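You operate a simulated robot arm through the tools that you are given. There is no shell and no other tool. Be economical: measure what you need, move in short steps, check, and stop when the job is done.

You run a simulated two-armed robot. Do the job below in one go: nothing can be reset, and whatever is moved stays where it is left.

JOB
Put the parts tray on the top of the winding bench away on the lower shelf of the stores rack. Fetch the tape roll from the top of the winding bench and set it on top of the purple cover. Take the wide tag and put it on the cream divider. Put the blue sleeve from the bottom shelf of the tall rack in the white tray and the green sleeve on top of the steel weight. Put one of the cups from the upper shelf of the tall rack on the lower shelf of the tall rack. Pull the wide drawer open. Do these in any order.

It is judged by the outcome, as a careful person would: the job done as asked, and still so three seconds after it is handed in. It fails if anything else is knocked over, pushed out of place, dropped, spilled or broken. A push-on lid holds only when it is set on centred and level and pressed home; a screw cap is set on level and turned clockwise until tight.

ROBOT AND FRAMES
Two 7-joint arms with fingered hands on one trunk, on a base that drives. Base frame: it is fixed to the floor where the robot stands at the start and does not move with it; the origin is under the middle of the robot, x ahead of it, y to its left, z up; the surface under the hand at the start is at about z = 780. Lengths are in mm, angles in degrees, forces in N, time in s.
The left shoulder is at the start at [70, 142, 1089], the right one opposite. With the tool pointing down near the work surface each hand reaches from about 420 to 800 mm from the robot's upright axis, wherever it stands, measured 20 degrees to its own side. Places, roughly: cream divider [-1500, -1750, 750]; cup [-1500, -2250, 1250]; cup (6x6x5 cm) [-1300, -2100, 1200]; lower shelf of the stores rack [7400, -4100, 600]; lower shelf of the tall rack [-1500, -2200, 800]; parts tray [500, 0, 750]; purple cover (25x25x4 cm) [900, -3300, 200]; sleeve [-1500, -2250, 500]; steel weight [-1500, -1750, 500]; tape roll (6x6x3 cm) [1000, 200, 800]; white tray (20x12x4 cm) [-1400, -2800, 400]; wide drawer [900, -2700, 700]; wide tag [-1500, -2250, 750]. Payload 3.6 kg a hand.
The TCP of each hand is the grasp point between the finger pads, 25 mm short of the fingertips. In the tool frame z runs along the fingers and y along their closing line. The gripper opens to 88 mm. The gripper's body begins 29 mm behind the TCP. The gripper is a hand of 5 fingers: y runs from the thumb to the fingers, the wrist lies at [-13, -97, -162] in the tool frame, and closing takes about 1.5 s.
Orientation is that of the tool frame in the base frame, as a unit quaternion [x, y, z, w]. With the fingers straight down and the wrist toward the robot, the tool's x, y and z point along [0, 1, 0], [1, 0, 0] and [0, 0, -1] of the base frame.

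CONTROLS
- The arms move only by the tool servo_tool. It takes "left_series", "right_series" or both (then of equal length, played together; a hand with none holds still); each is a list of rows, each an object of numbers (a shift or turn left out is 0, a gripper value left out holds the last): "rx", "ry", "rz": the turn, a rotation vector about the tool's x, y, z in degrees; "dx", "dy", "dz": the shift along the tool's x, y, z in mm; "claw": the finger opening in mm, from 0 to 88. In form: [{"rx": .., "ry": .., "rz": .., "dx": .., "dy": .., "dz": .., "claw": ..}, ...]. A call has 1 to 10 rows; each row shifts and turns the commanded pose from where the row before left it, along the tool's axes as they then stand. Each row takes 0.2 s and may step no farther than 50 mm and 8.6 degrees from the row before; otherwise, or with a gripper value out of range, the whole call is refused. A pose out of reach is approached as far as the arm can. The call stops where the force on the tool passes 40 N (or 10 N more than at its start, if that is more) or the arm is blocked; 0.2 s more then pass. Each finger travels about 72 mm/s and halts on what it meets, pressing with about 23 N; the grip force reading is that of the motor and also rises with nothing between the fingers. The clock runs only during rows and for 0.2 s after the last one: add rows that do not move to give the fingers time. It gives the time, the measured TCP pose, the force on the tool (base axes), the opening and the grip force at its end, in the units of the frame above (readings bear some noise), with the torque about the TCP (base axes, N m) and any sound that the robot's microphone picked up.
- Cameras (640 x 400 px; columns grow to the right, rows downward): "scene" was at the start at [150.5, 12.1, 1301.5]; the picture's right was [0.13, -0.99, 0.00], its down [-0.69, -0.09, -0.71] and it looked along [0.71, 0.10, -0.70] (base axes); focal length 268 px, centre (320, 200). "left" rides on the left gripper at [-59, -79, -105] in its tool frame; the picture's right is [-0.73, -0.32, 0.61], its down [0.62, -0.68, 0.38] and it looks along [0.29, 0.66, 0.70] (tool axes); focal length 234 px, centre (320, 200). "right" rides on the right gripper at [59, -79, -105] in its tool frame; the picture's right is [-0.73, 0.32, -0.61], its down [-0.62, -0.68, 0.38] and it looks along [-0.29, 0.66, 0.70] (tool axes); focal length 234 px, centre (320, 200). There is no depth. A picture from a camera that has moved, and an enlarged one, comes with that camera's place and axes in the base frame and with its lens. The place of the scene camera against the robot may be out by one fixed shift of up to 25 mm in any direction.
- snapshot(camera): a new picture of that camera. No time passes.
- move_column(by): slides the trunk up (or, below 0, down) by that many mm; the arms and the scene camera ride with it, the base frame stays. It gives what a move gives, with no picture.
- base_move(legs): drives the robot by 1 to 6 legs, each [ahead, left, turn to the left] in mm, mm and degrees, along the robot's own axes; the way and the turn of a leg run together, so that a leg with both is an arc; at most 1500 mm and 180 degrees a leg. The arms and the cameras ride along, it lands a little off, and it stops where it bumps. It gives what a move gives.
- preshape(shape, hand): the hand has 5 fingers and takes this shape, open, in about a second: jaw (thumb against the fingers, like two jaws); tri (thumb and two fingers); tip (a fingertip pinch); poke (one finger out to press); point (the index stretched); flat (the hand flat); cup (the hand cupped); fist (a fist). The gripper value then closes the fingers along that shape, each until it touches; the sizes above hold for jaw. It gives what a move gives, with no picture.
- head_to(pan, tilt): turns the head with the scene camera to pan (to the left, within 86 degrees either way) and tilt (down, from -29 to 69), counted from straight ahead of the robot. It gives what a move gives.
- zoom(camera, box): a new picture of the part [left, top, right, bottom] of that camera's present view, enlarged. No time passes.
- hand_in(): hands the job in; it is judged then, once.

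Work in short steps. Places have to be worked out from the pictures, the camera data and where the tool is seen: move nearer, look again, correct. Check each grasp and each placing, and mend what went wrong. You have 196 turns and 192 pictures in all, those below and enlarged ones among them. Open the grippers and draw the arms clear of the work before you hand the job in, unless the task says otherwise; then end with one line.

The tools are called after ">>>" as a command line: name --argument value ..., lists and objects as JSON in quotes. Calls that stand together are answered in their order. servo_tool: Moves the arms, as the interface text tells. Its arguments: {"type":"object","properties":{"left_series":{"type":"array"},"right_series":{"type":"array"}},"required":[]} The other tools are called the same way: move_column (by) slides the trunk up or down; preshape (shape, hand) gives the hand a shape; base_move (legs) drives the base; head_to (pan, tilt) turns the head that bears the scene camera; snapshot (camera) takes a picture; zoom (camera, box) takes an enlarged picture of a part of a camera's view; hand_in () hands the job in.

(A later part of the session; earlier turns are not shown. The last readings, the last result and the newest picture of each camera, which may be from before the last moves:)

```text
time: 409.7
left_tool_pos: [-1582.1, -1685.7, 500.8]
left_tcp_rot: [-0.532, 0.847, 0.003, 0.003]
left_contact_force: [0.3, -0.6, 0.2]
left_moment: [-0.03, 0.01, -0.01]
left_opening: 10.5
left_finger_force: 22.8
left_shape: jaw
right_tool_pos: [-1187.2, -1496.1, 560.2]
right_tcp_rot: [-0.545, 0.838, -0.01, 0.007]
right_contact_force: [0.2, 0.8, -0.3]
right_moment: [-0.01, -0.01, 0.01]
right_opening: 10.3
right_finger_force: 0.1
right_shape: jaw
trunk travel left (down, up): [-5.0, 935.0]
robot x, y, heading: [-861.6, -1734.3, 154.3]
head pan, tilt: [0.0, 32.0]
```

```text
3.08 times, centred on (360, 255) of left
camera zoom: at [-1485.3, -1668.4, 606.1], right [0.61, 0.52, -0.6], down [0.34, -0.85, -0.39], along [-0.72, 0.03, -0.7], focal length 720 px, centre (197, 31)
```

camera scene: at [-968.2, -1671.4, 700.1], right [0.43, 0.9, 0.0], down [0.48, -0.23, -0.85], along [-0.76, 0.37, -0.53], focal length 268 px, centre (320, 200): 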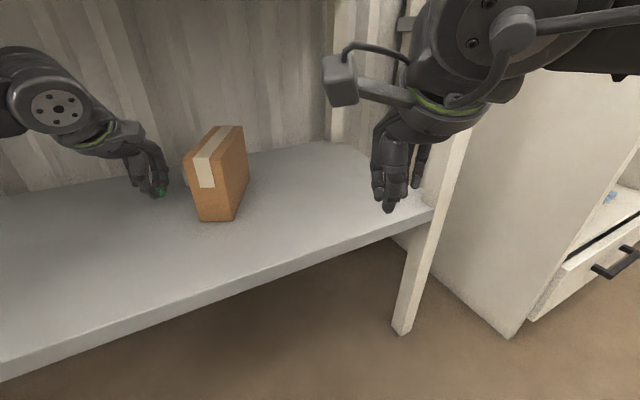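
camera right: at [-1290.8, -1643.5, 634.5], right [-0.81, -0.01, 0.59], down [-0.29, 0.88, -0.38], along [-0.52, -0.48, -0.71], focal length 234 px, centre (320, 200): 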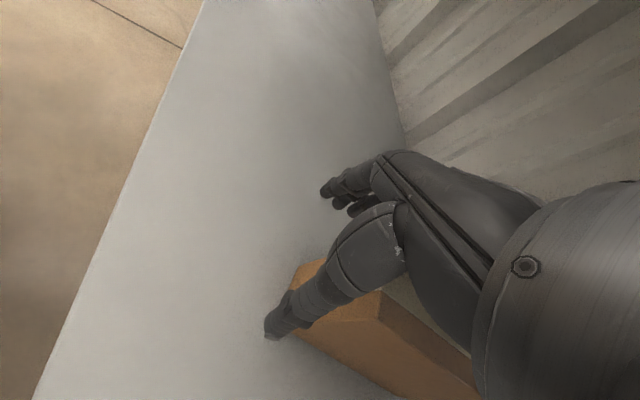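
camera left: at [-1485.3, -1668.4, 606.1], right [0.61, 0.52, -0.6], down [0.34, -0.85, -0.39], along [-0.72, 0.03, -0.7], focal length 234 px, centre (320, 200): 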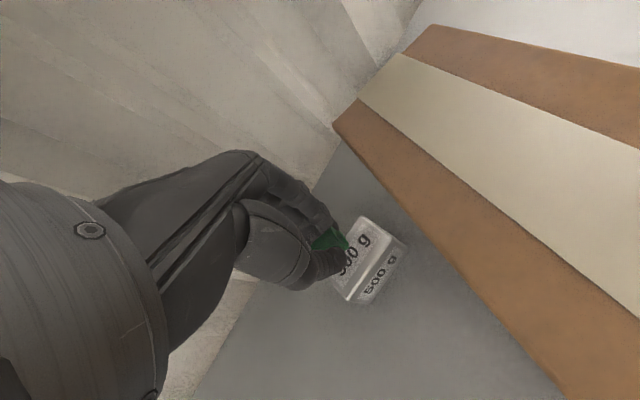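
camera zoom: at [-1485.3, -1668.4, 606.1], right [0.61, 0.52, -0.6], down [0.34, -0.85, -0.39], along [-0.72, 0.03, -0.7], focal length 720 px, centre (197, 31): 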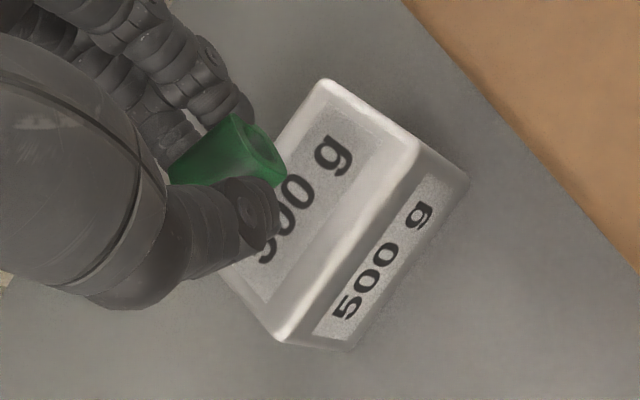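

The sleeve hangs right over the weight's top (centre [-1579, -1685]). I lower until it touches.

>>> servo_tool --left_series '[{"dz": 8, "dy": -3}, {"dz": 4}, {"dz": 3}, {"dx": 0}]'

>>> zoom --camera "left" --box '[290, 190, 430, 320]'

```text
time: 410.7
left_tool_pos: [-1579.0, -1688.0, 485.6]
left_tcp_rot: [-0.532, 0.846, 0.002, 0.002]
left_contact_force: [0.5, 0.8, 0.1]
left_moment: [0.03, 0.0, -0.02]
left_opening: 10.8
left_finger_force: 22.9
left_shape: jaw
right_tool_pos: [-1184.7, -1495.4, 561.5]
right_tcp_rot: [-0.545, 0.838, -0.009, 0.007]
right_contact_force: [-1.2, 0.4, -0.1]
right_moment: [0.0, -0.03, -0.02]
right_opening: 10.3
right_finger_force: 0.1
right_shape: jaw
trunk travel left (down, up): [-5.0, 935.0]
robot x, y, heading: [-861.3, -1733.1, 154.5]
head pan, tilt: [0.0, 32.0]
```

```text
3.08 times, centred on (360, 255) of left
camera zoom: at [-1482.0, -1669.9, 590.5], right [0.61, 0.52, -0.6], down [0.34, -0.85, -0.39], along [-0.72, 0.03, -0.7], focal length 720 px, centre (197, 31)
```

zoom: 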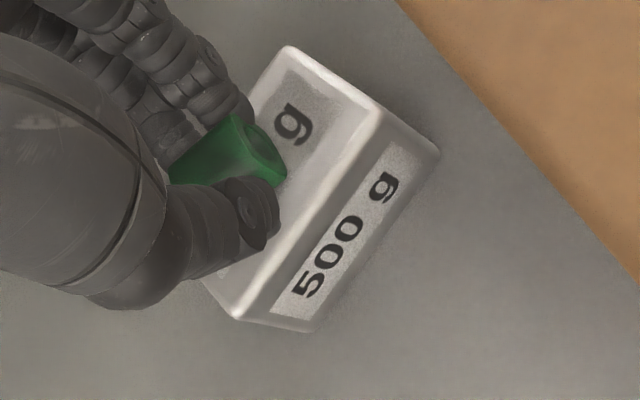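

>>> servo_tool --left_series '[{"dz": 2}, {"dz": 2}, {"dz": 2}, {"dx": 0}]'

```text
time: 411.7
left_tool_pos: [-1578.5, -1686.8, 480.8]
left_tcp_rot: [-0.532, 0.847, 0.005, 0.0]
left_contact_force: [-2.0, 0.9, 19.8]
left_moment: [0.09, 0.11, -0.02]
left_opening: 11.4
left_finger_force: 23.5
left_shape: jaw
right_tool_pos: [-1185.0, -1496.2, 561.5]
right_tcp_rot: [-0.546, 0.838, -0.008, 0.006]
right_contact_force: [0.8, 0.0, -0.8]
right_moment: [-0.01, 0.01, 0.01]
right_opening: 10.2
right_finger_force: 0.0
right_shape: jaw
trunk travel left (down, up): [-5.0, 935.0]
robot x, y, heading: [-861.9, -1730.5, 154.2]
head pan, tilt: [0.0, 32.0]
```

Contact. I ease 1 mm, open just enough, and lift straight up.

>>> servo_tool --left_series '[{"dz": -1}, {"claw": 16}, {"dx": 0}, {"claw": 30}, {"dx": 0}, {"dx": 0}, {"dz": -10}, {"dz": -15}, {"dz": -15}, {"dx": 0}]'

>>> snapshot --camera "left"

```text
time: 413.9
left_tool_pos: [-1576.7, -1687.8, 519.2]
left_tcp_rot: [-0.531, 0.847, 0.001, 0.002]
left_contact_force: [0.1, 0.7, 0.4]
left_moment: [-0.02, -0.01, -0.02]
left_opening: 29.8
left_finger_force: 0.1
left_shape: jaw
right_tool_pos: [-1186.0, -1497.5, 561.1]
right_tcp_rot: [-0.545, 0.838, -0.009, 0.007]
right_contact_force: [0.1, 0.6, 0.5]
right_moment: [0.02, -0.03, 0.0]
right_opening: 10.2
right_finger_force: 0.1
right_shape: jaw
trunk travel left (down, up): [-5.0, 935.0]
robot x, y, heading: [-859.2, -1729.9, 154.5]
head pan, tilt: [0.0, 32.0]
```

```text
25 pictures are left
camera left: at [-1479.9, -1669.9, 625.0], right [0.61, 0.52, -0.6], down [0.34, -0.85, -0.39], along [-0.72, 0.03, -0.7], focal length 234 px, centre (320, 200)
```

left: 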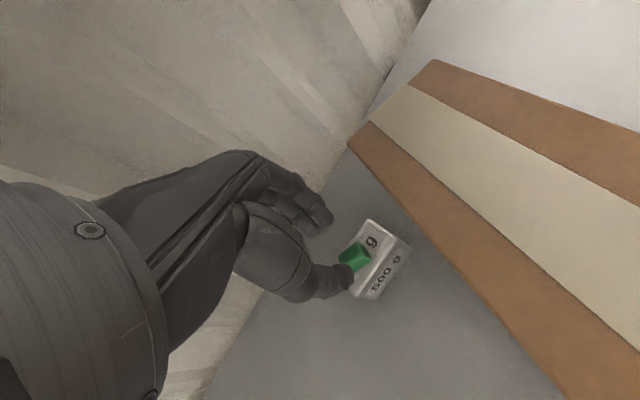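

Green sleeve rests on the weight. Now I put the box back with both hands: withdraw the left hand, line the robot up with the box's axis, and set both closed hands side by side in front of it.

>>> servo_tool --left_series '[{"dz": -5}, {"dy": -35, "dx": 3}, {"dy": -35, "dx": 3}, {"dy": -35, "dx": 3}, {"dy": -30, "dx": 3, "claw": 4}, {"dx": 0}]'

>>> base_move --legs '[[-183, 191, 0]]'

>>> servo_tool --left_series '[{"dx": -45, "dy": 12}, {"dx": -45, "dy": 12}, {"dx": -45, "dy": 12}, {"dx": -45, "dy": 12}, {"dy": 12}, {"rz": 7}, {"rz": 7}, {"rz": 6, "dz": 20}, {"dz": 20}, {"dx": 0}]' --right_series '[{"dx": -5, "dy": 41}, {"dx": -5, "dy": 41}, {"dx": -5, "dy": 41}, {"dx": -5, "dy": 41}, {"dx": -5, "dy": 41}, {"rz": -7, "dz": 20}, {"rz": -7, "dz": 20}, {"rz": -6, "dz": 20}, {"dz": 20, "claw": 4}, {"dx": 0}]'

>>> snapshot --camera "scene"

```text
time: 415.3
left_tool_pos: [-1460.1, -1758.2, 523.2]
left_tcp_rot: [-0.532, 0.847, 0.002, 0.003]
left_contact_force: [0.7, 0.3, 0.3]
left_moment: [-0.02, -0.02, -0.03]
left_opening: 4.3
left_finger_force: 0.1
left_shape: jaw
right_tool_pos: [-1186.3, -1495.8, 559.9]
right_tcp_rot: [-0.546, 0.838, -0.008, 0.007]
right_contact_force: [0.5, -0.7, -0.5]
right_moment: [0.01, 0.01, 0.02]
right_opening: 10.2
right_finger_force: 0.1
right_shape: jaw
trunk travel left (down, up): [-5.0, 935.0]
robot x, y, heading: [-863.2, -1731.5, 154.3]
head pan, tilt: [0.0, 32.0]
```

```text
time: 417.2
left_tool_pos: [-1374.1, -2005.4, 523.0]
left_tcp_rot: [-0.532, 0.847, 0.002, 0.002]
left_contact_force: [0.6, 0.7, -0.6]
left_moment: [-0.02, 0.0, 0.02]
left_opening: 4.1
left_finger_force: 0.0
left_shape: jaw
right_tool_pos: [-1100.7, -1743.3, 561.0]
right_tcp_rot: [-0.545, 0.839, -0.009, 0.007]
right_contact_force: [0.0, -0.2, 1.0]
right_moment: [0.02, 0.01, 0.01]
right_opening: 10.3
right_finger_force: 0.0
right_shape: jaw
trunk travel left (down, up): [-5.0, 935.0]
robot x, y, heading: [-774.1, -1979.1, 154.1]
head pan, tilt: [0.0, 32.0]
```

```text
time: 419.4
left_tool_pos: [-1346.7, -1836.6, 477.4]
left_tcp_rot: [-0.376, 0.927, 0.003, 0.002]
left_contact_force: [-0.4, 0.5, -0.1]
left_moment: [-0.03, -0.01, 0.0]
left_opening: 4.0
left_finger_force: 0.0
left_shape: jaw
left hand out of reach, approached as far as the arm can: row 4, 5
right_tool_pos: [-1276.6, -1637.5, 476.9]
right_tcp_rot: [-0.682, 0.731, -0.011, 0.006]
right_contact_force: [-0.6, 0.0, 0.7]
right_moment: [0.01, 0.05, 0.0]
right_opening: 4.2
right_finger_force: 0.1
right_shape: jaw
trunk travel left (down, up): [-5.0, 935.0]
robot x, y, heading: [-777.4, -1981.2, 154.3]
head pan, tilt: [0.0, 32.0]
```

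```text
24 pictures are left
camera scene: at [-882.2, -1919.5, 700.1], right [0.43, 0.9, 0.0], down [0.48, -0.23, -0.85], along [-0.76, 0.37, -0.53], focal length 268 px, centre (320, 200)
```

scene: 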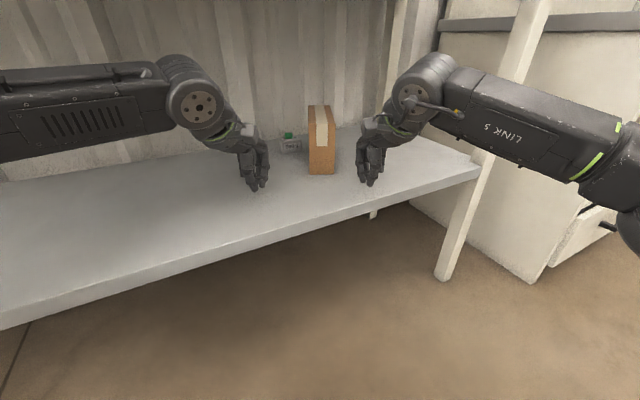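

The box is centred between the hands. I drive 95 mm forward and extend both hands alongside the box's front part.

>>> base_move --legs '[[95, 0, 0]]'

>>> servo_tool --left_series '[{"dx": 7.3, "dy": 20}, {"dx": 7.3, "dy": 20}, {"dx": 7.3, "dy": 20}, {"dx": 7.3, "dy": 20}, {"dx": 0}]' --right_series '[{"dx": -5.6, "dy": 14.2}, {"dx": -5.6, "dy": 14.2}, {"dx": -5.6, "dy": 14.2}, {"dx": -5.6, "dy": 14.2}, {"dx": 0}]'

>>> snapshot --camera "scene"

```text
time: 420.5
left_tool_pos: [-1433.4, -1794.3, 478.3]
left_tcp_rot: [-0.377, 0.926, 0.003, 0.002]
left_contact_force: [0.6, 0.7, -0.4]
left_moment: [0.02, -0.03, 0.03]
left_opening: 4.2
left_finger_force: 0.0
left_shape: jaw
right_tool_pos: [-1362.6, -1596.2, 477.0]
right_tcp_rot: [-0.682, 0.732, -0.011, 0.005]
right_contact_force: [0.4, -0.1, -0.2]
right_moment: [0.0, -0.01, -0.03]
right_opening: 4.2
right_finger_force: 0.1
right_shape: jaw
trunk travel left (down, up): [-5.0, 935.0]
robot x, y, heading: [-862.2, -1940.7, 154.3]
head pan, tilt: [0.0, 32.0]
```

```text
time: 421.7
left_tool_pos: [-1494.4, -1786.5, 471.7]
left_tcp_rot: [-0.378, 0.926, 0.003, 0.002]
left_contact_force: [-0.2, 0.5, 0.4]
left_moment: [-0.04, -0.01, -0.01]
left_opening: 4.1
left_finger_force: 0.0
left_shape: jaw
left hand out of reach, approached as far as the arm can: row 3, 4
right_tool_pos: [-1418.4, -1570.9, 474.3]
right_tcp_rot: [-0.681, 0.732, -0.011, 0.005]
right_contact_force: [-0.3, 0.1, -0.8]
right_moment: [0.0, 0.02, 0.01]
right_opening: 4.3
right_finger_force: 0.0
right_shape: jaw
trunk travel left (down, up): [-5.0, 935.0]
robot x, y, heading: [-861.8, -1940.7, 154.3]
head pan, tilt: [0.0, 32.0]
```

```text
23 pictures are left
camera scene: at [-967.9, -1878.5, 700.1], right [0.43, 0.9, 0.0], down [0.48, -0.23, -0.85], along [-0.76, 0.37, -0.53], focal length 268 px, centre (320, 200)
```

scene: 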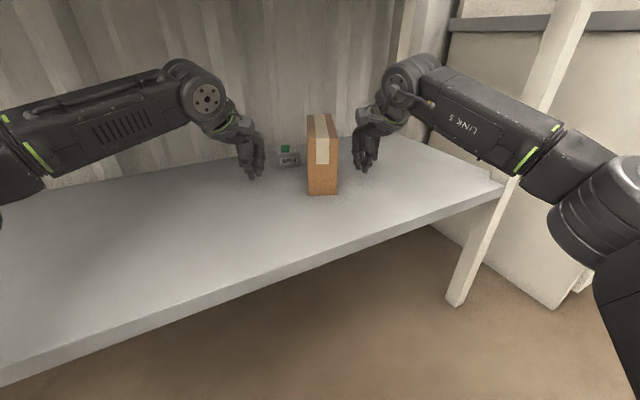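

Both hands flank the box. I turn the left hand further inward and bring both hands toward the faces.

>>> servo_tool --left_series '[{"rz": 7}, {"rz": 7}, {"rz": 6}, {"dx": -15, "dy": 13}, {"dx": -15, "dy": 13}, {"dx": 7, "dy": 8}, {"dx": 0}]' --right_series '[{"dx": 0}, {"dx": 0}, {"dx": 0}, {"dx": 5, "dy": 2}, {"dx": 5, "dy": 2}, {"dx": 4, "dy": 1.5}, {"dx": 0}]'

>>> zoom --camera "scene" --box '[200, 80, 440, 230]'

```text
time: 423.3
left_tool_pos: [-1473.3, -1775.7, 464.7]
left_tcp_rot: [-0.211, 0.978, 0.003, 0.001]
left_contact_force: [-0.5, 0.2, 0.6]
left_moment: [-0.02, 0.0, 0.0]
left_opening: 4.2
left_finger_force: 0.0
left_shape: jaw
left hand out of reach, approached as far as the arm can: row 3, 4, 5, 6
right_tool_pos: [-1424.3, -1585.8, 474.0]
right_tcp_rot: [-0.682, 0.731, -0.011, 0.006]
right_contact_force: [-1.2, -0.4, 0.7]
right_moment: [-0.03, -0.01, 0.01]
right_opening: 4.2
right_finger_force: 0.1
right_shape: jaw
trunk travel left (down, up): [-5.0, 935.0]
robot x, y, heading: [-859.8, -1939.0, 154.4]
head pan, tilt: [0.0, 32.0]
```

```text
2.67 times, centred on (320, 155) of scene
camera zoom: at [-967.9, -1878.5, 700.1], right [0.43, 0.9, 0.0], down [0.48, -0.23, -0.85], along [-0.76, 0.37, -0.53], focal length 715 px, centre (320, 320)
```

zoom: 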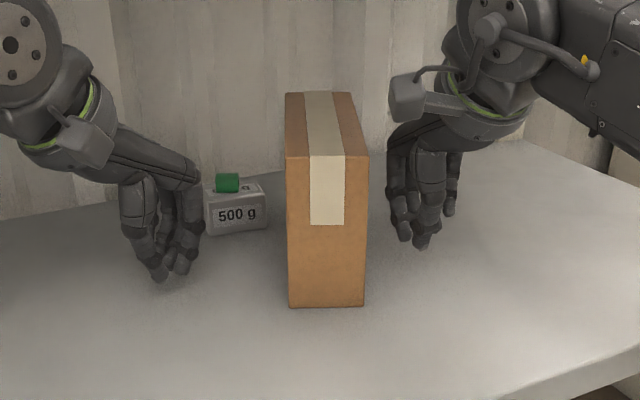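

The left arm can't close in from this side. Since pulling from the front makes the box trail and straighten, I'll instead press the right fingertips on its top near the front and draw it back with the base. First I raise the right hand over it.

>>> servo_tool --right_series '[{"dx": -8, "dz": -25}, {"dz": -25}, {"dz": -25}, {"dz": -20}, {"dx": 25, "dy": 5}, {"dx": 26, "dy": 5}, {"dx": 25, "dy": 6}, {"dx": 0}]'

>>> zoom --camera "scene" --box '[200, 80, 440, 230]'

```text
time: 425.1
left_tool_pos: [-1473.0, -1774.0, 464.1]
left_tcp_rot: [-0.21, 0.978, 0.005, 0.001]
left_contact_force: [-0.8, 0.9, 0.2]
left_moment: [0.01, 0.02, 0.02]
left_opening: 3.9
left_finger_force: 0.0
left_shape: jaw
right_tool_pos: [-1446.2, -1652.1, 569.0]
right_tcp_rot: [-0.681, 0.732, -0.012, 0.005]
right_contact_force: [0.1, 0.5, 0.5]
right_moment: [0.0, 0.02, -0.02]
right_opening: 4.2
right_finger_force: 0.1
right_shape: jaw
trunk travel left (down, up): [-5.0, 935.0]
robot x, y, heading: [-859.8, -1941.3, 154.3]
head pan, tilt: [0.0, 32.0]
```

```text
2.67 times, centred on (320, 155) of scene
camera zoom: at [-967.9, -1878.5, 700.1], right [0.43, 0.9, 0.0], down [0.48, -0.23, -0.85], along [-0.76, 0.37, -0.53], focal length 715 px, centre (320, 320)
```

zoom: 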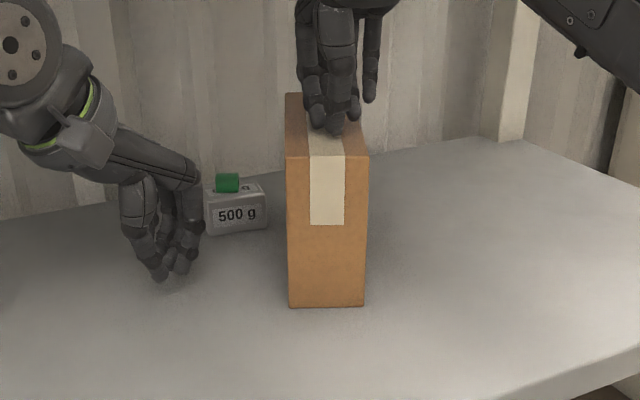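

Over the box with no obstruction. I lower to press lightly on its top.

>>> servo_tool --right_series '[{"dz": 4}, {"dz": 3}, {"dz": 3}, {"dx": 0}]'

```text
time: 426.3
left_tool_pos: [-1472.1, -1775.1, 465.7]
left_tcp_rot: [-0.21, 0.978, 0.004, -0.001]
left_contact_force: [-0.3, 0.6, -0.5]
left_moment: [0.02, 0.0, 0.04]
left_opening: 3.9
left_finger_force: 0.1
left_shape: jaw
right_tool_pos: [-1445.5, -1651.2, 565.7]
right_tcp_rot: [-0.681, 0.732, -0.007, 0.0]
right_contact_force: [-1.2, -0.4, 20.8]
right_moment: [-0.11, 0.06, -0.04]
right_opening: 4.5
right_finger_force: 0.1
right_shape: jaw
trunk travel left (down, up): [-5.0, 935.0]
robot x, y, heading: [-859.9, -1938.1, 154.4]
head pan, tilt: [0.0, 32.0]
stopped in row 4 (right hand): the force on the tool passed its limit at 41 N (the readings are from after the stop); the commanded pose is now the measured one
```

Pressing at ~21 N. I draw it back half way with the base and check that the box follows.

>>> base_move --legs '[[-30, -48, 0]]'

>>> snapshot --camera "scene"

```text
time: 427.1
left_tool_pos: [-1460.1, -1767.8, 464.1]
left_tcp_rot: [-0.212, 0.977, 0.003, 0.002]
left_contact_force: [0.5, 0.4, 0.3]
left_moment: [-0.02, 0.01, 0.03]
left_opening: 4.3
left_finger_force: 0.1
left_shape: jaw
right_tool_pos: [-1432.2, -1643.7, 566.5]
right_tcp_rot: [-0.684, 0.73, -0.005, -0.003]
right_contact_force: [0.9, -0.1, 3.5]
right_moment: [0.01, -0.05, -0.02]
right_opening: 3.9
right_finger_force: 0.1
right_shape: jaw
trunk travel left (down, up): [-5.0, 935.0]
robot x, y, heading: [-844.7, -1932.1, 155.0]
head pan, tilt: [0.0, 32.0]
stopped in leg 1: the force on the tool passed its limit at 42 N (the readings are from after the stop); the commanded pose is now the measured one
```

```text
20 pictures are left
camera scene: at [-953.6, -1869.6, 700.0], right [0.43, 0.9, 0.0], down [0.48, -0.23, -0.85], along [-0.77, 0.37, -0.53], focal length 268 px, centre (320, 200)
```

scene: 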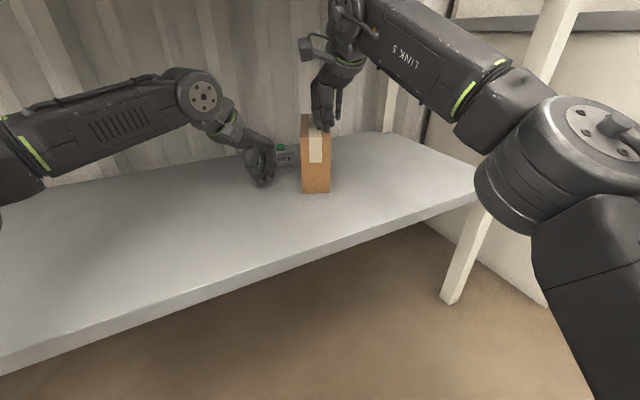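

The box is too heavy to drag by friction, but it slides when pushed directly. I'll hook one finger behind its back face: raise the right hand, fold the left back, shape the right hand to a single finger, and move the base so it passes over the box.

>>> servo_tool --right_series '[{"dz": -7}, {"dx": 0}, {"dx": 0}, {"dx": 0}]' --left_series '[{"dy": -40, "dz": -15}, {"dy": -40, "dz": -15}, {"dy": -40, "dz": -10}, {"dx": 0}]'

>>> preshape --shape "poke" --hand "right"

>>> base_move --legs '[[0, 0, 25], [15, -300, 0]]'

>>> snapshot --camera "right"

>>> snapshot --camera "scene"

```text
time: 428.1
left_tool_pos: [-1411.9, -1876.4, 505.0]
left_tcp_rot: [-0.211, 0.977, 0.003, 0.002]
left_contact_force: [0.7, -0.2, 0.3]
left_moment: [-0.02, 0.02, -0.01]
left_opening: 4.0
left_finger_force: 0.1
left_shape: jaw
right_tool_pos: [-1433.3, -1643.1, 573.5]
right_tcp_rot: [-0.683, 0.73, -0.006, -0.001]
right_contact_force: [0.5, 0.3, 0.4]
right_moment: [0.02, 0.0, -0.02]
right_opening: 3.9
right_finger_force: 0.0
right_shape: jaw
trunk travel left (down, up): [-5.0, 935.0]
robot x, y, heading: [-846.3, -1930.0, 154.4]
head pan, tilt: [0.0, 32.0]
```

```text
time: 429.0
left_tool_pos: [-1411.5, -1875.9, 504.8]
left_tcp_rot: [-0.211, 0.977, 0.003, 0.0]
left_contact_force: [-0.2, 0.9, 0.0]
left_moment: [0.0, 0.01, -0.02]
left_opening: 4.0
left_finger_force: 0.1
left_shape: jaw
right_tool_pos: [-1433.4, -1644.3, 573.0]
right_tcp_rot: [-0.684, 0.73, -0.006, -0.002]
right_contact_force: [0.0, -0.9, -0.6]
right_moment: [0.0, -0.02, 0.0]
right_opening: 0.0
right_finger_force: 0.1
right_shape: poke
trunk travel left (down, up): [-5.0, 935.0]
robot x, y, heading: [-844.1, -1930.1, 154.1]
head pan, tilt: [0.0, 32.0]
```

```text
time: 432.3
left_tool_pos: [-1394.3, -1821.0, 505.2]
left_tcp_rot: [-0.421, 0.907, 0.004, 0.0]
left_contact_force: [0.5, 0.2, 0.2]
left_moment: [0.02, 0.01, -0.01]
left_opening: 4.2
left_finger_force: 0.0
left_shape: jaw
right_tool_pos: [-1512.2, -1620.0, 573.0]
right_tcp_rot: [0.826, -0.563, 0.006, 0.0]
right_contact_force: [-0.4, -0.1, -1.6]
right_moment: [0.0, 0.01, 0.0]
right_opening: 0.0
right_finger_force: 0.2
right_shape: poke
trunk travel left (down, up): [-5.0, 935.0]
robot x, y, heading: [-858.7, -1629.3, 179.8]
head pan, tilt: [0.0, 32.0]
```

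```text
19 pictures are left
camera right: at [-1417.8, -1645.1, 680.3], right [-0.57, 0.56, 0.6], down [0.41, 0.83, -0.39], along [-0.71, 0.02, -0.7], focal length 234 px, centre (320, 200)
```

right: 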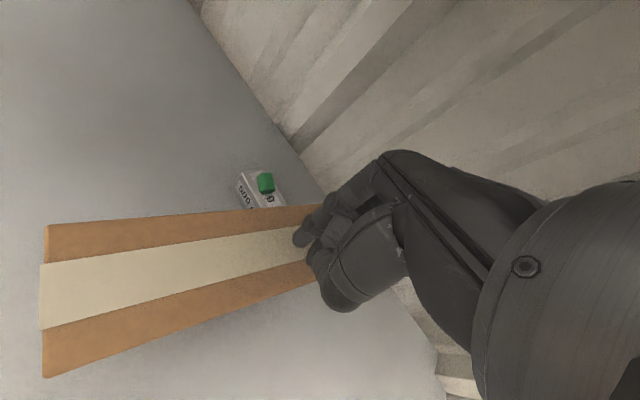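

```text
18 pictures are left
camera scene: at [-980.6, -1628.4, 700.1], right [0.0, 1.0, 0.0], down [0.53, 0.0, -0.85], along [-0.85, 0.0, -0.53], focal length 268 px, centre (320, 200)
```

scene: 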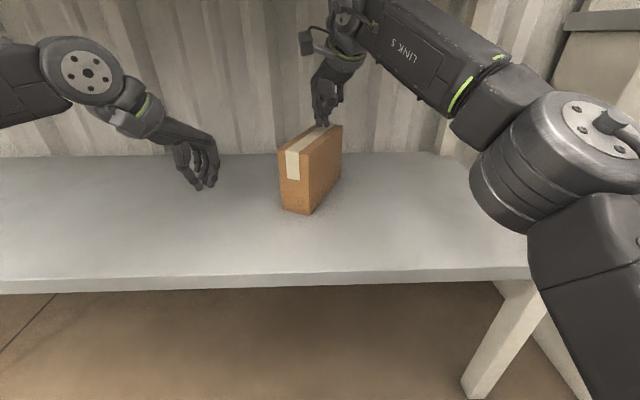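

The finger is at the TCP, 65 mm short of the box's back edge. I move the base slightly and reach over the back edge.

>>> base_move --legs '[[8, -25, 0]]'

>>> servo_tool --right_series '[{"dx": -9, "dy": 15}, {"dx": -9, "dy": 15}, {"dx": -9, "dy": 15}, {"dx": -9, "dy": 15}, {"dx": 0}]'

>>> zoom --camera "right" --box '[200, 140, 440, 340]'

```text
time: 433.2
left_tool_pos: [-1401.2, -1796.5, 504.8]
left_tcp_rot: [-0.42, 0.907, 0.004, 0.0]
left_contact_force: [-0.1, 0.3, 0.2]
left_moment: [-0.01, 0.04, -0.01]
left_opening: 4.0
left_finger_force: 0.1
left_shape: jaw
right_tool_pos: [-1520.6, -1596.4, 573.4]
right_tcp_rot: [0.827, -0.563, 0.006, 0.0]
right_contact_force: [-0.2, -0.9, -0.4]
right_moment: [0.0, 0.01, -0.01]
right_opening: 0.0
right_finger_force: 0.0
right_shape: poke
trunk travel left (down, up): [-5.0, 935.0]
robot x, y, heading: [-865.7, -1607.2, 179.6]
head pan, tilt: [0.0, 32.0]
```

```text
time: 434.4
left_tool_pos: [-1402.7, -1796.1, 505.9]
left_tcp_rot: [-0.42, 0.908, 0.004, 0.0]
left_contact_force: [-0.4, -0.2, -0.7]
left_moment: [0.03, -0.01, 0.02]
left_opening: 4.2
left_finger_force: 0.0
left_shape: jaw
right_tool_pos: [-1537.1, -1589.6, 567.5]
right_tcp_rot: [0.826, -0.563, 0.006, 0.001]
right_contact_force: [-0.4, -0.7, -0.3]
right_moment: [0.01, 0.01, 0.01]
right_opening: 0.1
right_finger_force: 0.1
right_shape: poke
right hand out of reach, approached as far as the arm can: row 2, 3, 4
trunk travel left (down, up): [-5.0, 935.0]
robot x, y, heading: [-865.2, -1605.4, 179.6]
head pan, tilt: [0.0, 32.0]
```

```text
2.00 times, centred on (320, 240) of right
camera zoom: at [-1443.0, -1613.9, 675.1], right [-0.57, 0.56, 0.6], down [0.41, 0.83, -0.39], along [-0.71, 0.02, -0.7], focal length 468 px, centre (320, 120)
```

zoom: 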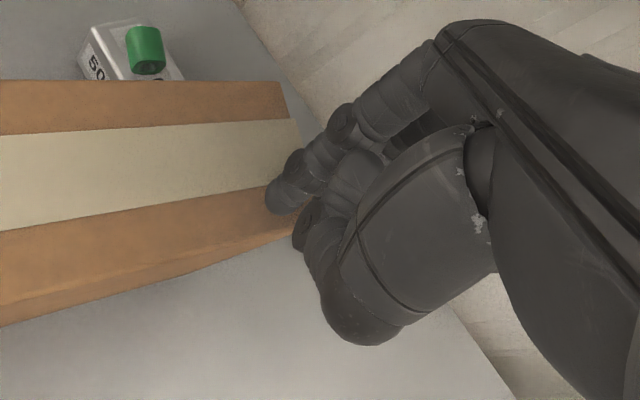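

45 mm short. The shoulder is too low for this reach; I exit, raise the trunk 150 mm while lowering the hands by as much, and re-enter.

>>> servo_tool --right_series '[{"dx": 5, "dy": -15, "dz": -7}, {"dx": 0}]'

>>> base_move --legs '[[-430, 0, 0]]'

>>> move_column --by 150

>>> servo_tool --right_series '[{"dz": 38}, {"dz": 38}, {"dz": 38}, {"dz": 36}, {"dx": 0}]' --left_series '[{"dz": 38}, {"dz": 38}, {"dz": 38}, {"dz": 36}, {"dx": 0}]'

>>> base_move --legs '[[430, 0, 0.3]]'

>>> servo_tool --right_series '[{"dx": -8, "dy": 18}, {"dx": -8, "dy": 18}, {"dx": -8, "dy": 18}, {"dx": -5, "dy": 10}, {"dx": 0}]'

>>> zoom --camera "right" --box '[200, 140, 440, 340]'

```text
time: 435.0
left_tool_pos: [-1401.1, -1795.7, 505.0]
left_tcp_rot: [-0.42, 0.908, 0.004, 0.001]
left_contact_force: [-0.2, -1.1, -0.6]
left_moment: [-0.01, 0.0, 0.02]
left_opening: 4.2
left_finger_force: 0.2
left_shape: jaw
right_tool_pos: [-1522.6, -1587.7, 575.0]
right_tcp_rot: [0.827, -0.562, 0.006, 0.0]
right_contact_force: [-0.2, 0.7, 0.1]
right_moment: [-0.03, -0.01, 0.03]
right_opening: 0.0
right_finger_force: 0.2
right_shape: poke
trunk travel left (down, up): [-5.0, 935.0]
robot x, y, heading: [-867.6, -1605.4, 179.5]
head pan, tilt: [0.0, 32.0]
```

```text
time: 437.6
left_tool_pos: [-972.9, -1799.3, 504.8]
left_tcp_rot: [-0.422, 0.906, 0.003, 0.001]
left_contact_force: [0.8, 0.4, -0.7]
left_moment: [0.02, 0.01, -0.05]
left_opening: 4.0
left_finger_force: 0.2
left_shape: jaw
right_tool_pos: [-1093.4, -1591.8, 575.0]
right_tcp_rot: [0.828, -0.561, 0.006, 0.0]
right_contact_force: [0.2, -0.1, 1.3]
right_moment: [-0.01, -0.02, 0.02]
right_opening: 0.0
right_finger_force: 0.0
right_shape: poke
trunk travel left (down, up): [-5.0, 935.0]
robot x, y, heading: [-440.9, -1603.4, 179.7]
head pan, tilt: [0.0, 32.0]
```

```text
time: 439.3
left_tool_pos: [-972.4, -1800.0, 654.4]
left_tcp_rot: [-0.423, 0.906, 0.004, 0.0]
left_contact_force: [0.3, -0.5, 0.2]
left_moment: [0.0, 0.01, -0.02]
left_opening: 4.0
left_finger_force: 0.0
left_shape: jaw
right_tool_pos: [-1094.4, -1590.9, 724.0]
right_tcp_rot: [0.827, -0.562, 0.007, 0.0]
right_contact_force: [-0.4, 0.1, -0.4]
right_moment: [0.01, 0.01, -0.01]
right_opening: 0.2
right_finger_force: 0.1
right_shape: poke
trunk travel left (down, up): [-155.0, 785.0]
robot x, y, heading: [-437.3, -1607.1, 180.0]
head pan, tilt: [0.0, 32.0]
```

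```text
time: 440.5
left_tool_pos: [-971.1, -1799.8, 505.0]
left_tcp_rot: [-0.421, 0.907, 0.003, 0.0]
left_contact_force: [0.8, 0.9, -0.1]
left_moment: [0.03, 0.01, -0.02]
left_opening: 4.1
left_finger_force: 0.1
left_shape: jaw
right_tool_pos: [-1092.9, -1591.8, 574.5]
right_tcp_rot: [0.828, -0.561, 0.006, 0.0]
right_contact_force: [0.2, 0.0, -0.5]
right_moment: [0.02, 0.01, -0.03]
right_opening: 0.0
right_finger_force: 0.1
right_shape: poke
trunk travel left (down, up): [-155.0, 785.0]
robot x, y, heading: [-439.2, -1607.3, 180.2]
head pan, tilt: [0.0, 32.0]
```

```text
time: 443.1
left_tool_pos: [-1399.4, -1801.2, 505.3]
left_tcp_rot: [-0.423, 0.906, 0.003, 0.0]
left_contact_force: [0.7, 0.3, 0.3]
left_moment: [-0.01, 0.0, 0.0]
left_opening: 3.9
left_finger_force: 0.0
left_shape: jaw
right_tool_pos: [-1521.0, -1594.6, 575.0]
right_tcp_rot: [0.828, -0.56, 0.006, 0.0]
right_contact_force: [-0.9, -0.3, 0.6]
right_moment: [-0.03, 0.01, -0.01]
right_opening: 0.2
right_finger_force: 0.0
right_shape: poke
trunk travel left (down, up): [-155.0, 785.0]
robot x, y, heading: [-867.4, -1605.8, -179.8]
head pan, tilt: [0.0, 32.0]
```

```text
time: 444.4
left_tool_pos: [-1399.0, -1801.1, 505.3]
left_tcp_rot: [-0.423, 0.906, 0.004, 0.002]
left_contact_force: [-0.1, -1.2, -0.5]
left_moment: [0.01, 0.01, 0.0]
left_opening: 3.9
left_finger_force: 0.1
left_shape: jaw
right_tool_pos: [-1582.1, -1593.7, 575.1]
right_tcp_rot: [0.828, -0.561, 0.006, 0.0]
right_contact_force: [0.1, -0.2, -0.3]
right_moment: [0.02, 0.0, -0.05]
right_opening: 0.0
right_finger_force: 0.1
right_shape: poke
right hand out of reach, approached as far as the arm can: row 4
trunk travel left (down, up): [-155.0, 785.0]
robot x, y, heading: [-868.3, -1607.0, -180.0]
head pan, tilt: [0.0, 32.0]
```

```text
2.00 times, centred on (320, 240) of right
camera zoom: at [-1486.4, -1616.3, 681.9], right [-0.58, 0.56, 0.6], down [0.4, 0.83, -0.39], along [-0.71, 0.02, -0.7], focal length 468 px, centre (320, 120)
```

zoom: 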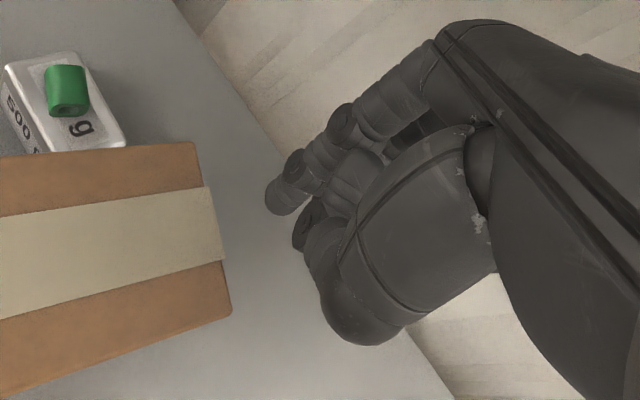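

The finger is now beyond the box's back edge. I lower it behind the box, watching the force.

>>> servo_tool --right_series '[{"dz": 15}, {"dz": 15}, {"dz": 15}, {"dz": 12}, {"dx": 0}]'

>>> zoom --camera "right" --box '[200, 140, 440, 340]'

```text
time: 445.6
left_tool_pos: [-1399.8, -1801.4, 505.9]
left_tcp_rot: [-0.423, 0.906, 0.003, 0.001]
left_contact_force: [-0.3, 0.7, 0.6]
left_moment: [-0.01, 0.06, 0.01]
left_opening: 4.2
left_finger_force: 0.0
left_shape: jaw
right_tool_pos: [-1579.9, -1590.8, 517.6]
right_tcp_rot: [0.828, -0.561, 0.006, 0.0]
right_contact_force: [-1.4, 1.2, 3.2]
right_moment: [-0.03, -0.15, 0.06]
right_opening: 0.0
right_finger_force: 0.1
right_shape: poke
trunk travel left (down, up): [-155.0, 785.0]
robot x, y, heading: [-865.7, -1607.5, -179.9]
head pan, tilt: [0.0, 32.0]
```

```text
2.00 times, centred on (320, 240) of right
camera zoom: at [-1484.8, -1615.3, 624.8], right [-0.58, 0.56, 0.6], down [0.4, 0.83, -0.39], along [-0.71, 0.02, -0.7], focal length 468 px, centre (320, 120)
```

zoom: 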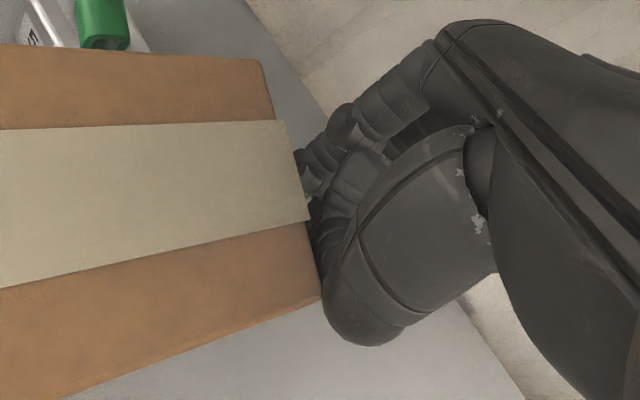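

The finger is behind the box. I pull along the box's axis with the base, 42 mm first.

>>> base_move --legs '[[-38, 18, 0]]'

>>> snapshot --camera "scene"

```text
time: 446.4
left_tool_pos: [-1361.3, -1818.4, 504.7]
left_tcp_rot: [-0.424, 0.906, 0.004, 0.001]
left_contact_force: [-0.8, -0.9, 0.5]
left_moment: [-0.01, -0.03, 0.03]
left_opening: 4.2
left_finger_force: 0.1
left_shape: jaw
right_tool_pos: [-1541.0, -1608.9, 517.9]
right_tcp_rot: [0.828, -0.561, 0.006, 0.001]
right_contact_force: [0.9, 0.2, -0.7]
right_moment: [0.0, 0.0, 0.02]
right_opening: 0.1
right_finger_force: 0.1
right_shape: poke
trunk travel left (down, up): [-155.0, 785.0]
robot x, y, heading: [-825.9, -1626.5, -180.0]
head pan, tilt: [0.0, 32.0]
```

```text
14 pictures are left
camera scene: at [-949.7, -1623.5, 850.2], right [0.0, 1.0, 0.0], down [0.53, 0.0, -0.85], along [-0.85, 0.0, -0.53], focal length 268 px, centre (320, 200)
```

scene: 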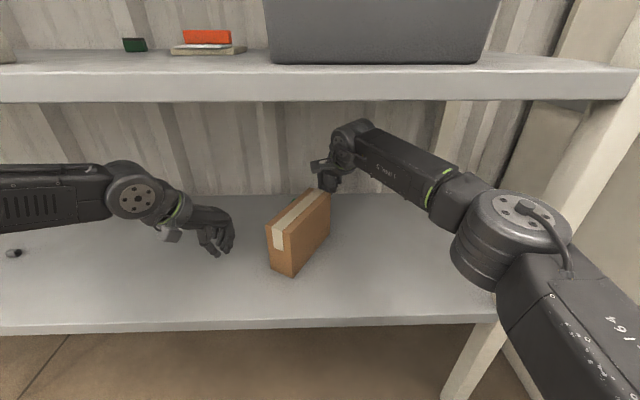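

The box follows (centre now ≈[-1445, -1657]). I pull 30 mm more, then lift the finger clear and retreat it.

>>> base_move --legs '[[-32, 6, 0]]'

>>> servo_tool --right_series '[{"dx": -3, "dy": 8}, {"dz": -20}, {"dz": -20}, {"dz": -20}, {"dx": -30}, {"dx": -40}, {"dx": -40}, {"dx": -30}, {"dx": 0}]'

>>> snapshot --camera "scene"

```text
time: 447.3
left_tool_pos: [-1328.7, -1824.5, 504.3]
left_tcp_rot: [-0.423, 0.906, 0.003, 0.0]
left_contact_force: [0.2, 0.2, 0.2]
left_moment: [0.0, 0.04, 0.01]
left_opening: 4.3
left_finger_force: 0.0
left_shape: jaw
right_tool_pos: [-1508.9, -1615.3, 517.2]
right_tcp_rot: [0.829, -0.559, 0.006, 0.001]
right_contact_force: [-0.1, 1.0, 0.1]
right_moment: [0.03, 0.0, 0.02]
right_opening: 0.0
right_finger_force: 0.1
right_shape: poke
trunk travel left (down, up): [-155.0, 785.0]
robot x, y, heading: [-797.2, -1628.3, -180.0]
head pan, tilt: [0.0, 32.0]
```

```text
time: 449.3
left_tool_pos: [-1329.7, -1825.0, 504.3]
left_tcp_rot: [-0.424, 0.906, 0.003, 0.001]
left_contact_force: [0.4, 0.3, -0.1]
left_moment: [0.01, -0.01, 0.03]
left_opening: 4.0
left_finger_force: 0.2
left_shape: jaw
right_tool_pos: [-1520.4, -1569.7, 567.4]
right_tcp_rot: [0.827, -0.562, 0.006, 0.001]
right_contact_force: [-0.1, -1.0, -0.2]
right_moment: [0.02, -0.02, 0.01]
right_opening: 0.0
right_finger_force: 0.1
right_shape: poke
right hand out of reach, approached as far as the arm can: row 5, 6, 7, 8
trunk travel left (down, up): [-155.0, 785.0]
robot x, y, heading: [-797.2, -1628.3, -180.0]
head pan, tilt: [0.0, 32.0]
```

```text
13 pictures are left
camera scene: at [-917.9, -1629.5, 850.1], right [0.0, 1.0, 0.0], down [0.53, 0.0, -0.85], along [-0.85, 0.0, -0.53], focal length 268 px, centre (320, 200)
```

scene: 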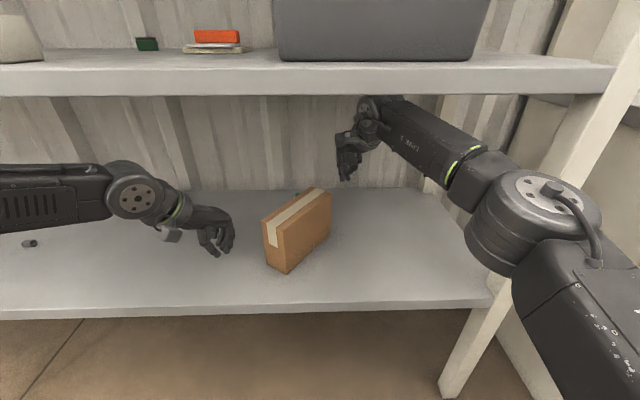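

Box centre ≈[-1416, -1666], axis 140°; it needs +20/+68 mm and 45° CCW. Pushing its left face slightly ahead of centre toward +y does just that. I retract the right hand, place the closed left hand beside the left face, and begin the push by strafing.

>>> servo_tool --right_series '[{"dy": -40}, {"dy": -40}, {"dy": -40}, {"dy": -40}, {"dx": 0}]' --left_series '[{"dz": 18}, {"dz": 17}, {"dx": 0}, {"dx": 0}, {"dx": 0}]'

>>> base_move --legs '[[52, 0, 0]]'

>>> servo_tool --left_series '[{"dx": 12, "dy": 14}, {"dx": 12, "dy": 14}, {"dx": 11, "dy": 14}, {"dx": 0}]'

>>> base_move --legs '[[0, -110, 0]]'

>>> snapshot --camera "scene"

```text
time: 450.5
left_tool_pos: [-1329.4, -1824.6, 469.4]
left_tcp_rot: [-0.423, 0.906, 0.003, 0.0]
left_contact_force: [0.7, 0.6, -0.1]
left_moment: [-0.01, -0.03, 0.02]
left_opening: 4.3
left_finger_force: 0.1
left_shape: jaw
right_tool_pos: [-1370.9, -1509.2, 569.1]
right_tcp_rot: [0.828, -0.561, 0.007, 0.0]
right_contact_force: [-0.1, -0.6, -0.4]
right_moment: [-0.03, 0.01, 0.03]
right_opening: 0.1
right_finger_force: 0.1
right_shape: poke
trunk travel left (down, up): [-155.0, 785.0]
robot x, y, heading: [-792.8, -1631.9, -180.0]
head pan, tilt: [0.0, 32.0]
```

```text
time: 451.6
left_tool_pos: [-1379.8, -1822.0, 471.3]
left_tcp_rot: [-0.421, 0.907, 0.004, 0.0]
left_contact_force: [0.0, 0.3, 0.0]
left_moment: [-0.03, -0.02, -0.03]
left_opening: 4.0
left_finger_force: 0.1
left_shape: jaw
right_tool_pos: [-1417.3, -1510.2, 566.0]
right_tcp_rot: [0.829, -0.559, 0.008, -0.002]
right_contact_force: [0.4, 0.9, 0.6]
right_moment: [0.01, 0.04, 0.0]
right_opening: 0.0
right_finger_force: 0.0
right_shape: poke
trunk travel left (down, up): [-155.0, 785.0]
robot x, y, heading: [-845.0, -1633.4, 179.9]
head pan, tilt: [0.0, 32.0]
stopped in leg 1: the robot was blocked; the commanded pose is now the measured one
```

```text
time: 452.6
left_tool_pos: [-1432.7, -1823.0, 471.0]
left_tcp_rot: [-0.422, 0.907, 0.004, -0.001]
left_contact_force: [1.1, -0.1, -0.1]
left_moment: [-0.01, -0.01, -0.03]
left_opening: 3.9
left_finger_force: 0.1
left_shape: jaw
right_tool_pos: [-1416.8, -1509.9, 567.7]
right_tcp_rot: [0.829, -0.559, 0.009, -0.004]
right_contact_force: [0.1, 0.6, 0.4]
right_moment: [0.0, 0.02, 0.0]
right_opening: 0.0
right_finger_force: 0.0
right_shape: poke
trunk travel left (down, up): [-155.0, 785.0]
robot x, y, heading: [-845.5, -1629.3, 180.0]
head pan, tilt: [0.0, 32.0]
```

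```text
time: 453.3
left_tool_pos: [-1431.8, -1819.7, 471.1]
left_tcp_rot: [-0.423, 0.906, 0.004, -0.001]
left_contact_force: [0.2, 0.0, 0.1]
left_moment: [0.02, 0.03, 0.01]
left_opening: 4.1
left_finger_force: 0.0
left_shape: jaw
right_tool_pos: [-1415.3, -1511.6, 565.3]
right_tcp_rot: [0.831, -0.556, 0.008, -0.006]
right_contact_force: [-0.1, 0.4, 0.1]
right_moment: [0.0, 0.0, 0.02]
right_opening: 0.2
right_finger_force: 0.1
right_shape: poke
trunk travel left (down, up): [-155.0, 785.0]
robot x, y, heading: [-847.0, -1629.8, 180.1]
head pan, tilt: [0.0, 32.0]
stopped in leg 1: the robot was blocked; the commanded pose is now the measured one
```

```text
12 pictures are left
camera scene: at [-965.2, -1628.3, 850.8], right [0.0, 1.0, 0.0], down [0.53, 0.0, -0.85], along [-0.85, 0.0, -0.53], focal length 268 px, centre (320, 200)
```

scene: 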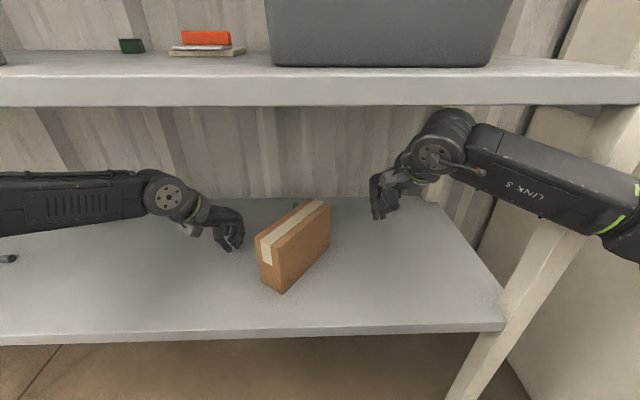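

The right forearm is against the rack post. I back off 65 mm, extend the left hand by as much, fold the right inward, and push by strafing again.

>>> base_move --legs '[[-65, 0, 0]]'

>>> servo_tool --left_series '[{"dx": 13, "dy": 16}, {"dx": 13, "dy": 16}, {"dx": 13, "dy": 16}, {"dx": 0}]' --right_series '[{"dx": 15, "dy": -20}, {"dx": 15, "dy": -20}, {"dx": 15, "dy": -20}, {"dx": 0}]'

>>> base_move --legs '[[0, -110, 0]]'

>>> snapshot --camera "scene"

```text
time: 454.2
left_tool_pos: [-1367.9, -1820.3, 469.1]
left_tcp_rot: [-0.422, 0.907, 0.003, 0.0]
left_contact_force: [-0.4, 0.1, -0.8]
left_moment: [0.01, -0.01, 0.02]
left_opening: 4.1
left_finger_force: 0.0
left_shape: jaw
right_tool_pos: [-1351.3, -1508.7, 563.6]
right_tcp_rot: [0.831, -0.555, 0.011, -0.005]
right_contact_force: [0.0, -0.4, 0.0]
right_moment: [0.01, -0.04, -0.01]
right_opening: 0.0
right_finger_force: 0.1
right_shape: poke
trunk travel left (down, up): [-155.0, 785.0]
robot x, y, heading: [-782.6, -1630.0, 180.0]
head pan, tilt: [0.0, 32.0]
```

```text
time: 455.2
left_tool_pos: [-1430.7, -1820.2, 469.9]
left_tcp_rot: [-0.422, 0.907, 0.003, 0.001]
left_contact_force: [0.7, 0.4, -0.1]
left_moment: [0.01, -0.02, 0.03]
left_opening: 4.2
left_finger_force: 0.0
left_shape: jaw
right_tool_pos: [-1278.9, -1528.6, 566.6]
right_tcp_rot: [0.831, -0.556, 0.011, -0.006]
right_contact_force: [0.1, -0.3, 0.6]
right_moment: [0.0, -0.01, -0.01]
right_opening: 0.1
right_finger_force: 0.1
right_shape: poke
trunk travel left (down, up): [-155.0, 785.0]
robot x, y, heading: [-782.6, -1626.7, 180.0]
head pan, tilt: [0.0, 32.0]
```

```text
time: 456.4
left_tool_pos: [-1429.8, -1710.5, 470.1]
left_tcp_rot: [-0.423, 0.906, 0.003, 0.001]
left_contact_force: [-0.2, -0.6, 0.2]
left_moment: [0.04, -0.02, -0.05]
left_opening: 4.2
left_finger_force: 0.1
left_shape: jaw
right_tool_pos: [-1279.3, -1418.8, 567.4]
right_tcp_rot: [0.831, -0.556, 0.01, -0.006]
right_contact_force: [0.4, 1.0, 0.0]
right_moment: [0.03, 0.01, 0.0]
right_opening: 0.0
right_finger_force: 0.0
right_shape: poke
trunk travel left (down, up): [-155.0, 785.0]
robot x, y, heading: [-784.6, -1513.9, -180.1]
head pan, tilt: [0.0, 32.0]
```

```text
11 pictures are left
camera scene: at [-902.3, -1516.7, 850.1], right [0.0, 1.0, 0.0], down [0.53, 0.0, -0.85], along [-0.85, 0.0, -0.53], focal length 268 px, centre (320, 200)
```

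scene: 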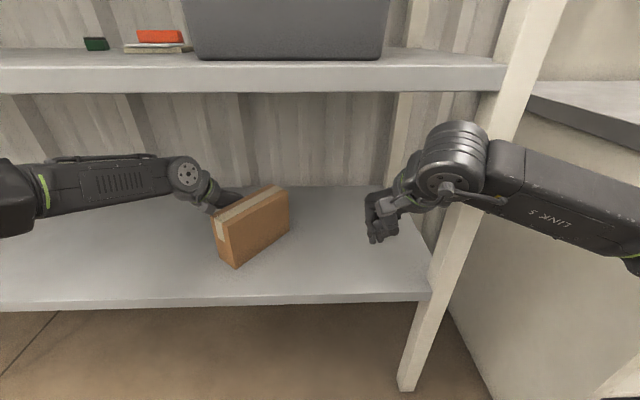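

The hand has just met the left face. I push on: 75 mm further with a slight backward component so the contact stays ahead of centre.

>>> base_move --legs '[[-15, -65, 0]]'

>>> snapshot --camera "scene"

```text
time: 457.4
left_tool_pos: [-1415.2, -1645.9, 469.5]
left_tcp_rot: [-0.422, 0.906, 0.003, 0.0]
left_contact_force: [0.2, -1.0, -0.4]
left_moment: [0.04, 0.0, 0.0]
left_opening: 4.1
left_finger_force: 0.0
left_shape: jaw
right_tool_pos: [-1264.2, -1354.9, 565.6]
right_tcp_rot: [0.831, -0.556, 0.011, -0.005]
right_contact_force: [0.2, 0.3, -0.3]
right_moment: [-0.01, -0.03, 0.0]
right_opening: 0.1
right_finger_force: 0.0
right_shape: poke
trunk travel left (down, up): [-155.0, 785.0]
robot x, y, heading: [-765.5, -1455.5, -179.8]
head pan, tilt: [0.0, 32.0]
```

```text
10 pictures are left
camera scene: at [-887.6, -1452.5, 850.1], right [0.0, 1.0, 0.0], down [0.53, 0.0, -0.85], along [-0.85, 0.0, -0.53], focal length 268 px, centre (320, 200)
```

scene: 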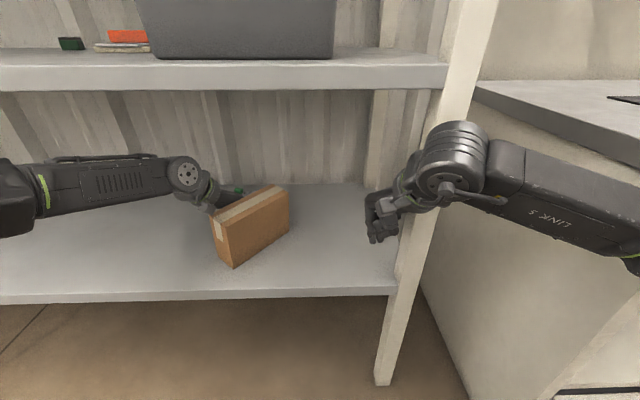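

The box centre is back at ≈[-1404, -1605] (target [-1396, -1598]); only its turn (~38°) remains. I reposition the left hand to the very front of the left face and push it round.

>>> servo_tool --right_series '[{"dx": 40, "dy": -15}, {"dx": 40, "dy": -15}, {"dx": 0}]'

>>> base_move --legs '[[0, 45, 0], [-48, 0, 0]]'

>>> base_move --legs '[[-20, -50, 0]]'

>>> snapshot --camera "scene"

```text
time: 458.4
left_tool_pos: [-1416.2, -1631.3, 473.7]
left_tcp_rot: [-0.411, 0.912, 0.007, 0.001]
left_contact_force: [0.1, -0.8, 1.1]
left_moment: [-0.03, -0.07, 0.02]
left_opening: 4.3
left_finger_force: 0.1
left_shape: jaw
right_tool_pos: [-1200.3, -1408.7, 566.9]
right_tcp_rot: [0.822, -0.57, 0.015, -0.011]
right_contact_force: [-0.3, 0.8, 1.0]
right_moment: [0.02, 0.01, 0.02]
right_opening: 0.0
right_finger_force: 0.0
right_shape: poke
trunk travel left (down, up): [-155.0, 785.0]
robot x, y, heading: [-762.7, -1455.8, 178.7]
head pan, tilt: [0.0, 32.0]
stopped in row 3 (right hand): the arm was blocked; the commanded pose is now the measured one
```

```text
time: 459.9
left_tool_pos: [-1370.7, -1674.2, 469.6]
left_tcp_rot: [-0.412, 0.911, 0.003, 0.0]
left_contact_force: [-0.7, -0.4, 0.3]
left_moment: [-0.02, 0.03, 0.0]
left_opening: 4.0
left_finger_force: 0.1
left_shape: jaw
right_tool_pos: [-1158.2, -1449.0, 563.1]
right_tcp_rot: [0.82, -0.572, 0.017, -0.006]
right_contact_force: [0.1, 0.8, 0.7]
right_moment: [-0.02, -0.01, -0.02]
right_opening: 0.1
right_finger_force: 0.1
right_shape: poke
trunk travel left (down, up): [-155.0, 785.0]
robot x, y, heading: [-718.0, -1497.5, 178.6]
head pan, tilt: [0.0, 32.0]
```

```text
time: 460.8
left_tool_pos: [-1348.3, -1626.4, 468.7]
left_tcp_rot: [-0.412, 0.911, 0.003, 0.002]
left_contact_force: [0.4, -0.3, 0.0]
left_moment: [-0.01, 0.02, 0.02]
left_opening: 4.0
left_finger_force: 0.0
left_shape: jaw
right_tool_pos: [-1135.9, -1399.1, 562.0]
right_tcp_rot: [0.821, -0.571, 0.018, -0.007]
right_contact_force: [0.4, 0.0, -0.4]
right_moment: [-0.04, -0.02, -0.01]
right_opening: 0.0
right_finger_force: 0.0
right_shape: poke
trunk travel left (down, up): [-155.0, 785.0]
robot x, y, heading: [-696.1, -1449.0, 178.5]
head pan, tilt: [0.0, 32.0]
```

```text
9 pictures are left
camera scene: at [-817.1, -1444.8, 850.2], right [0.02, 1.0, 0.0], down [0.53, -0.01, -0.85], along [-0.85, 0.02, -0.53], focal length 268 px, centre (320, 200)
```

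scene: 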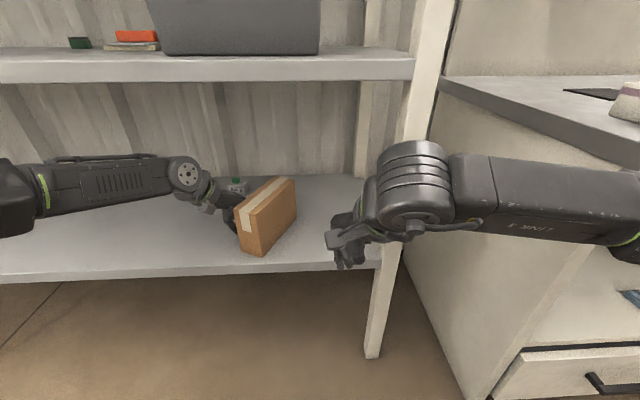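

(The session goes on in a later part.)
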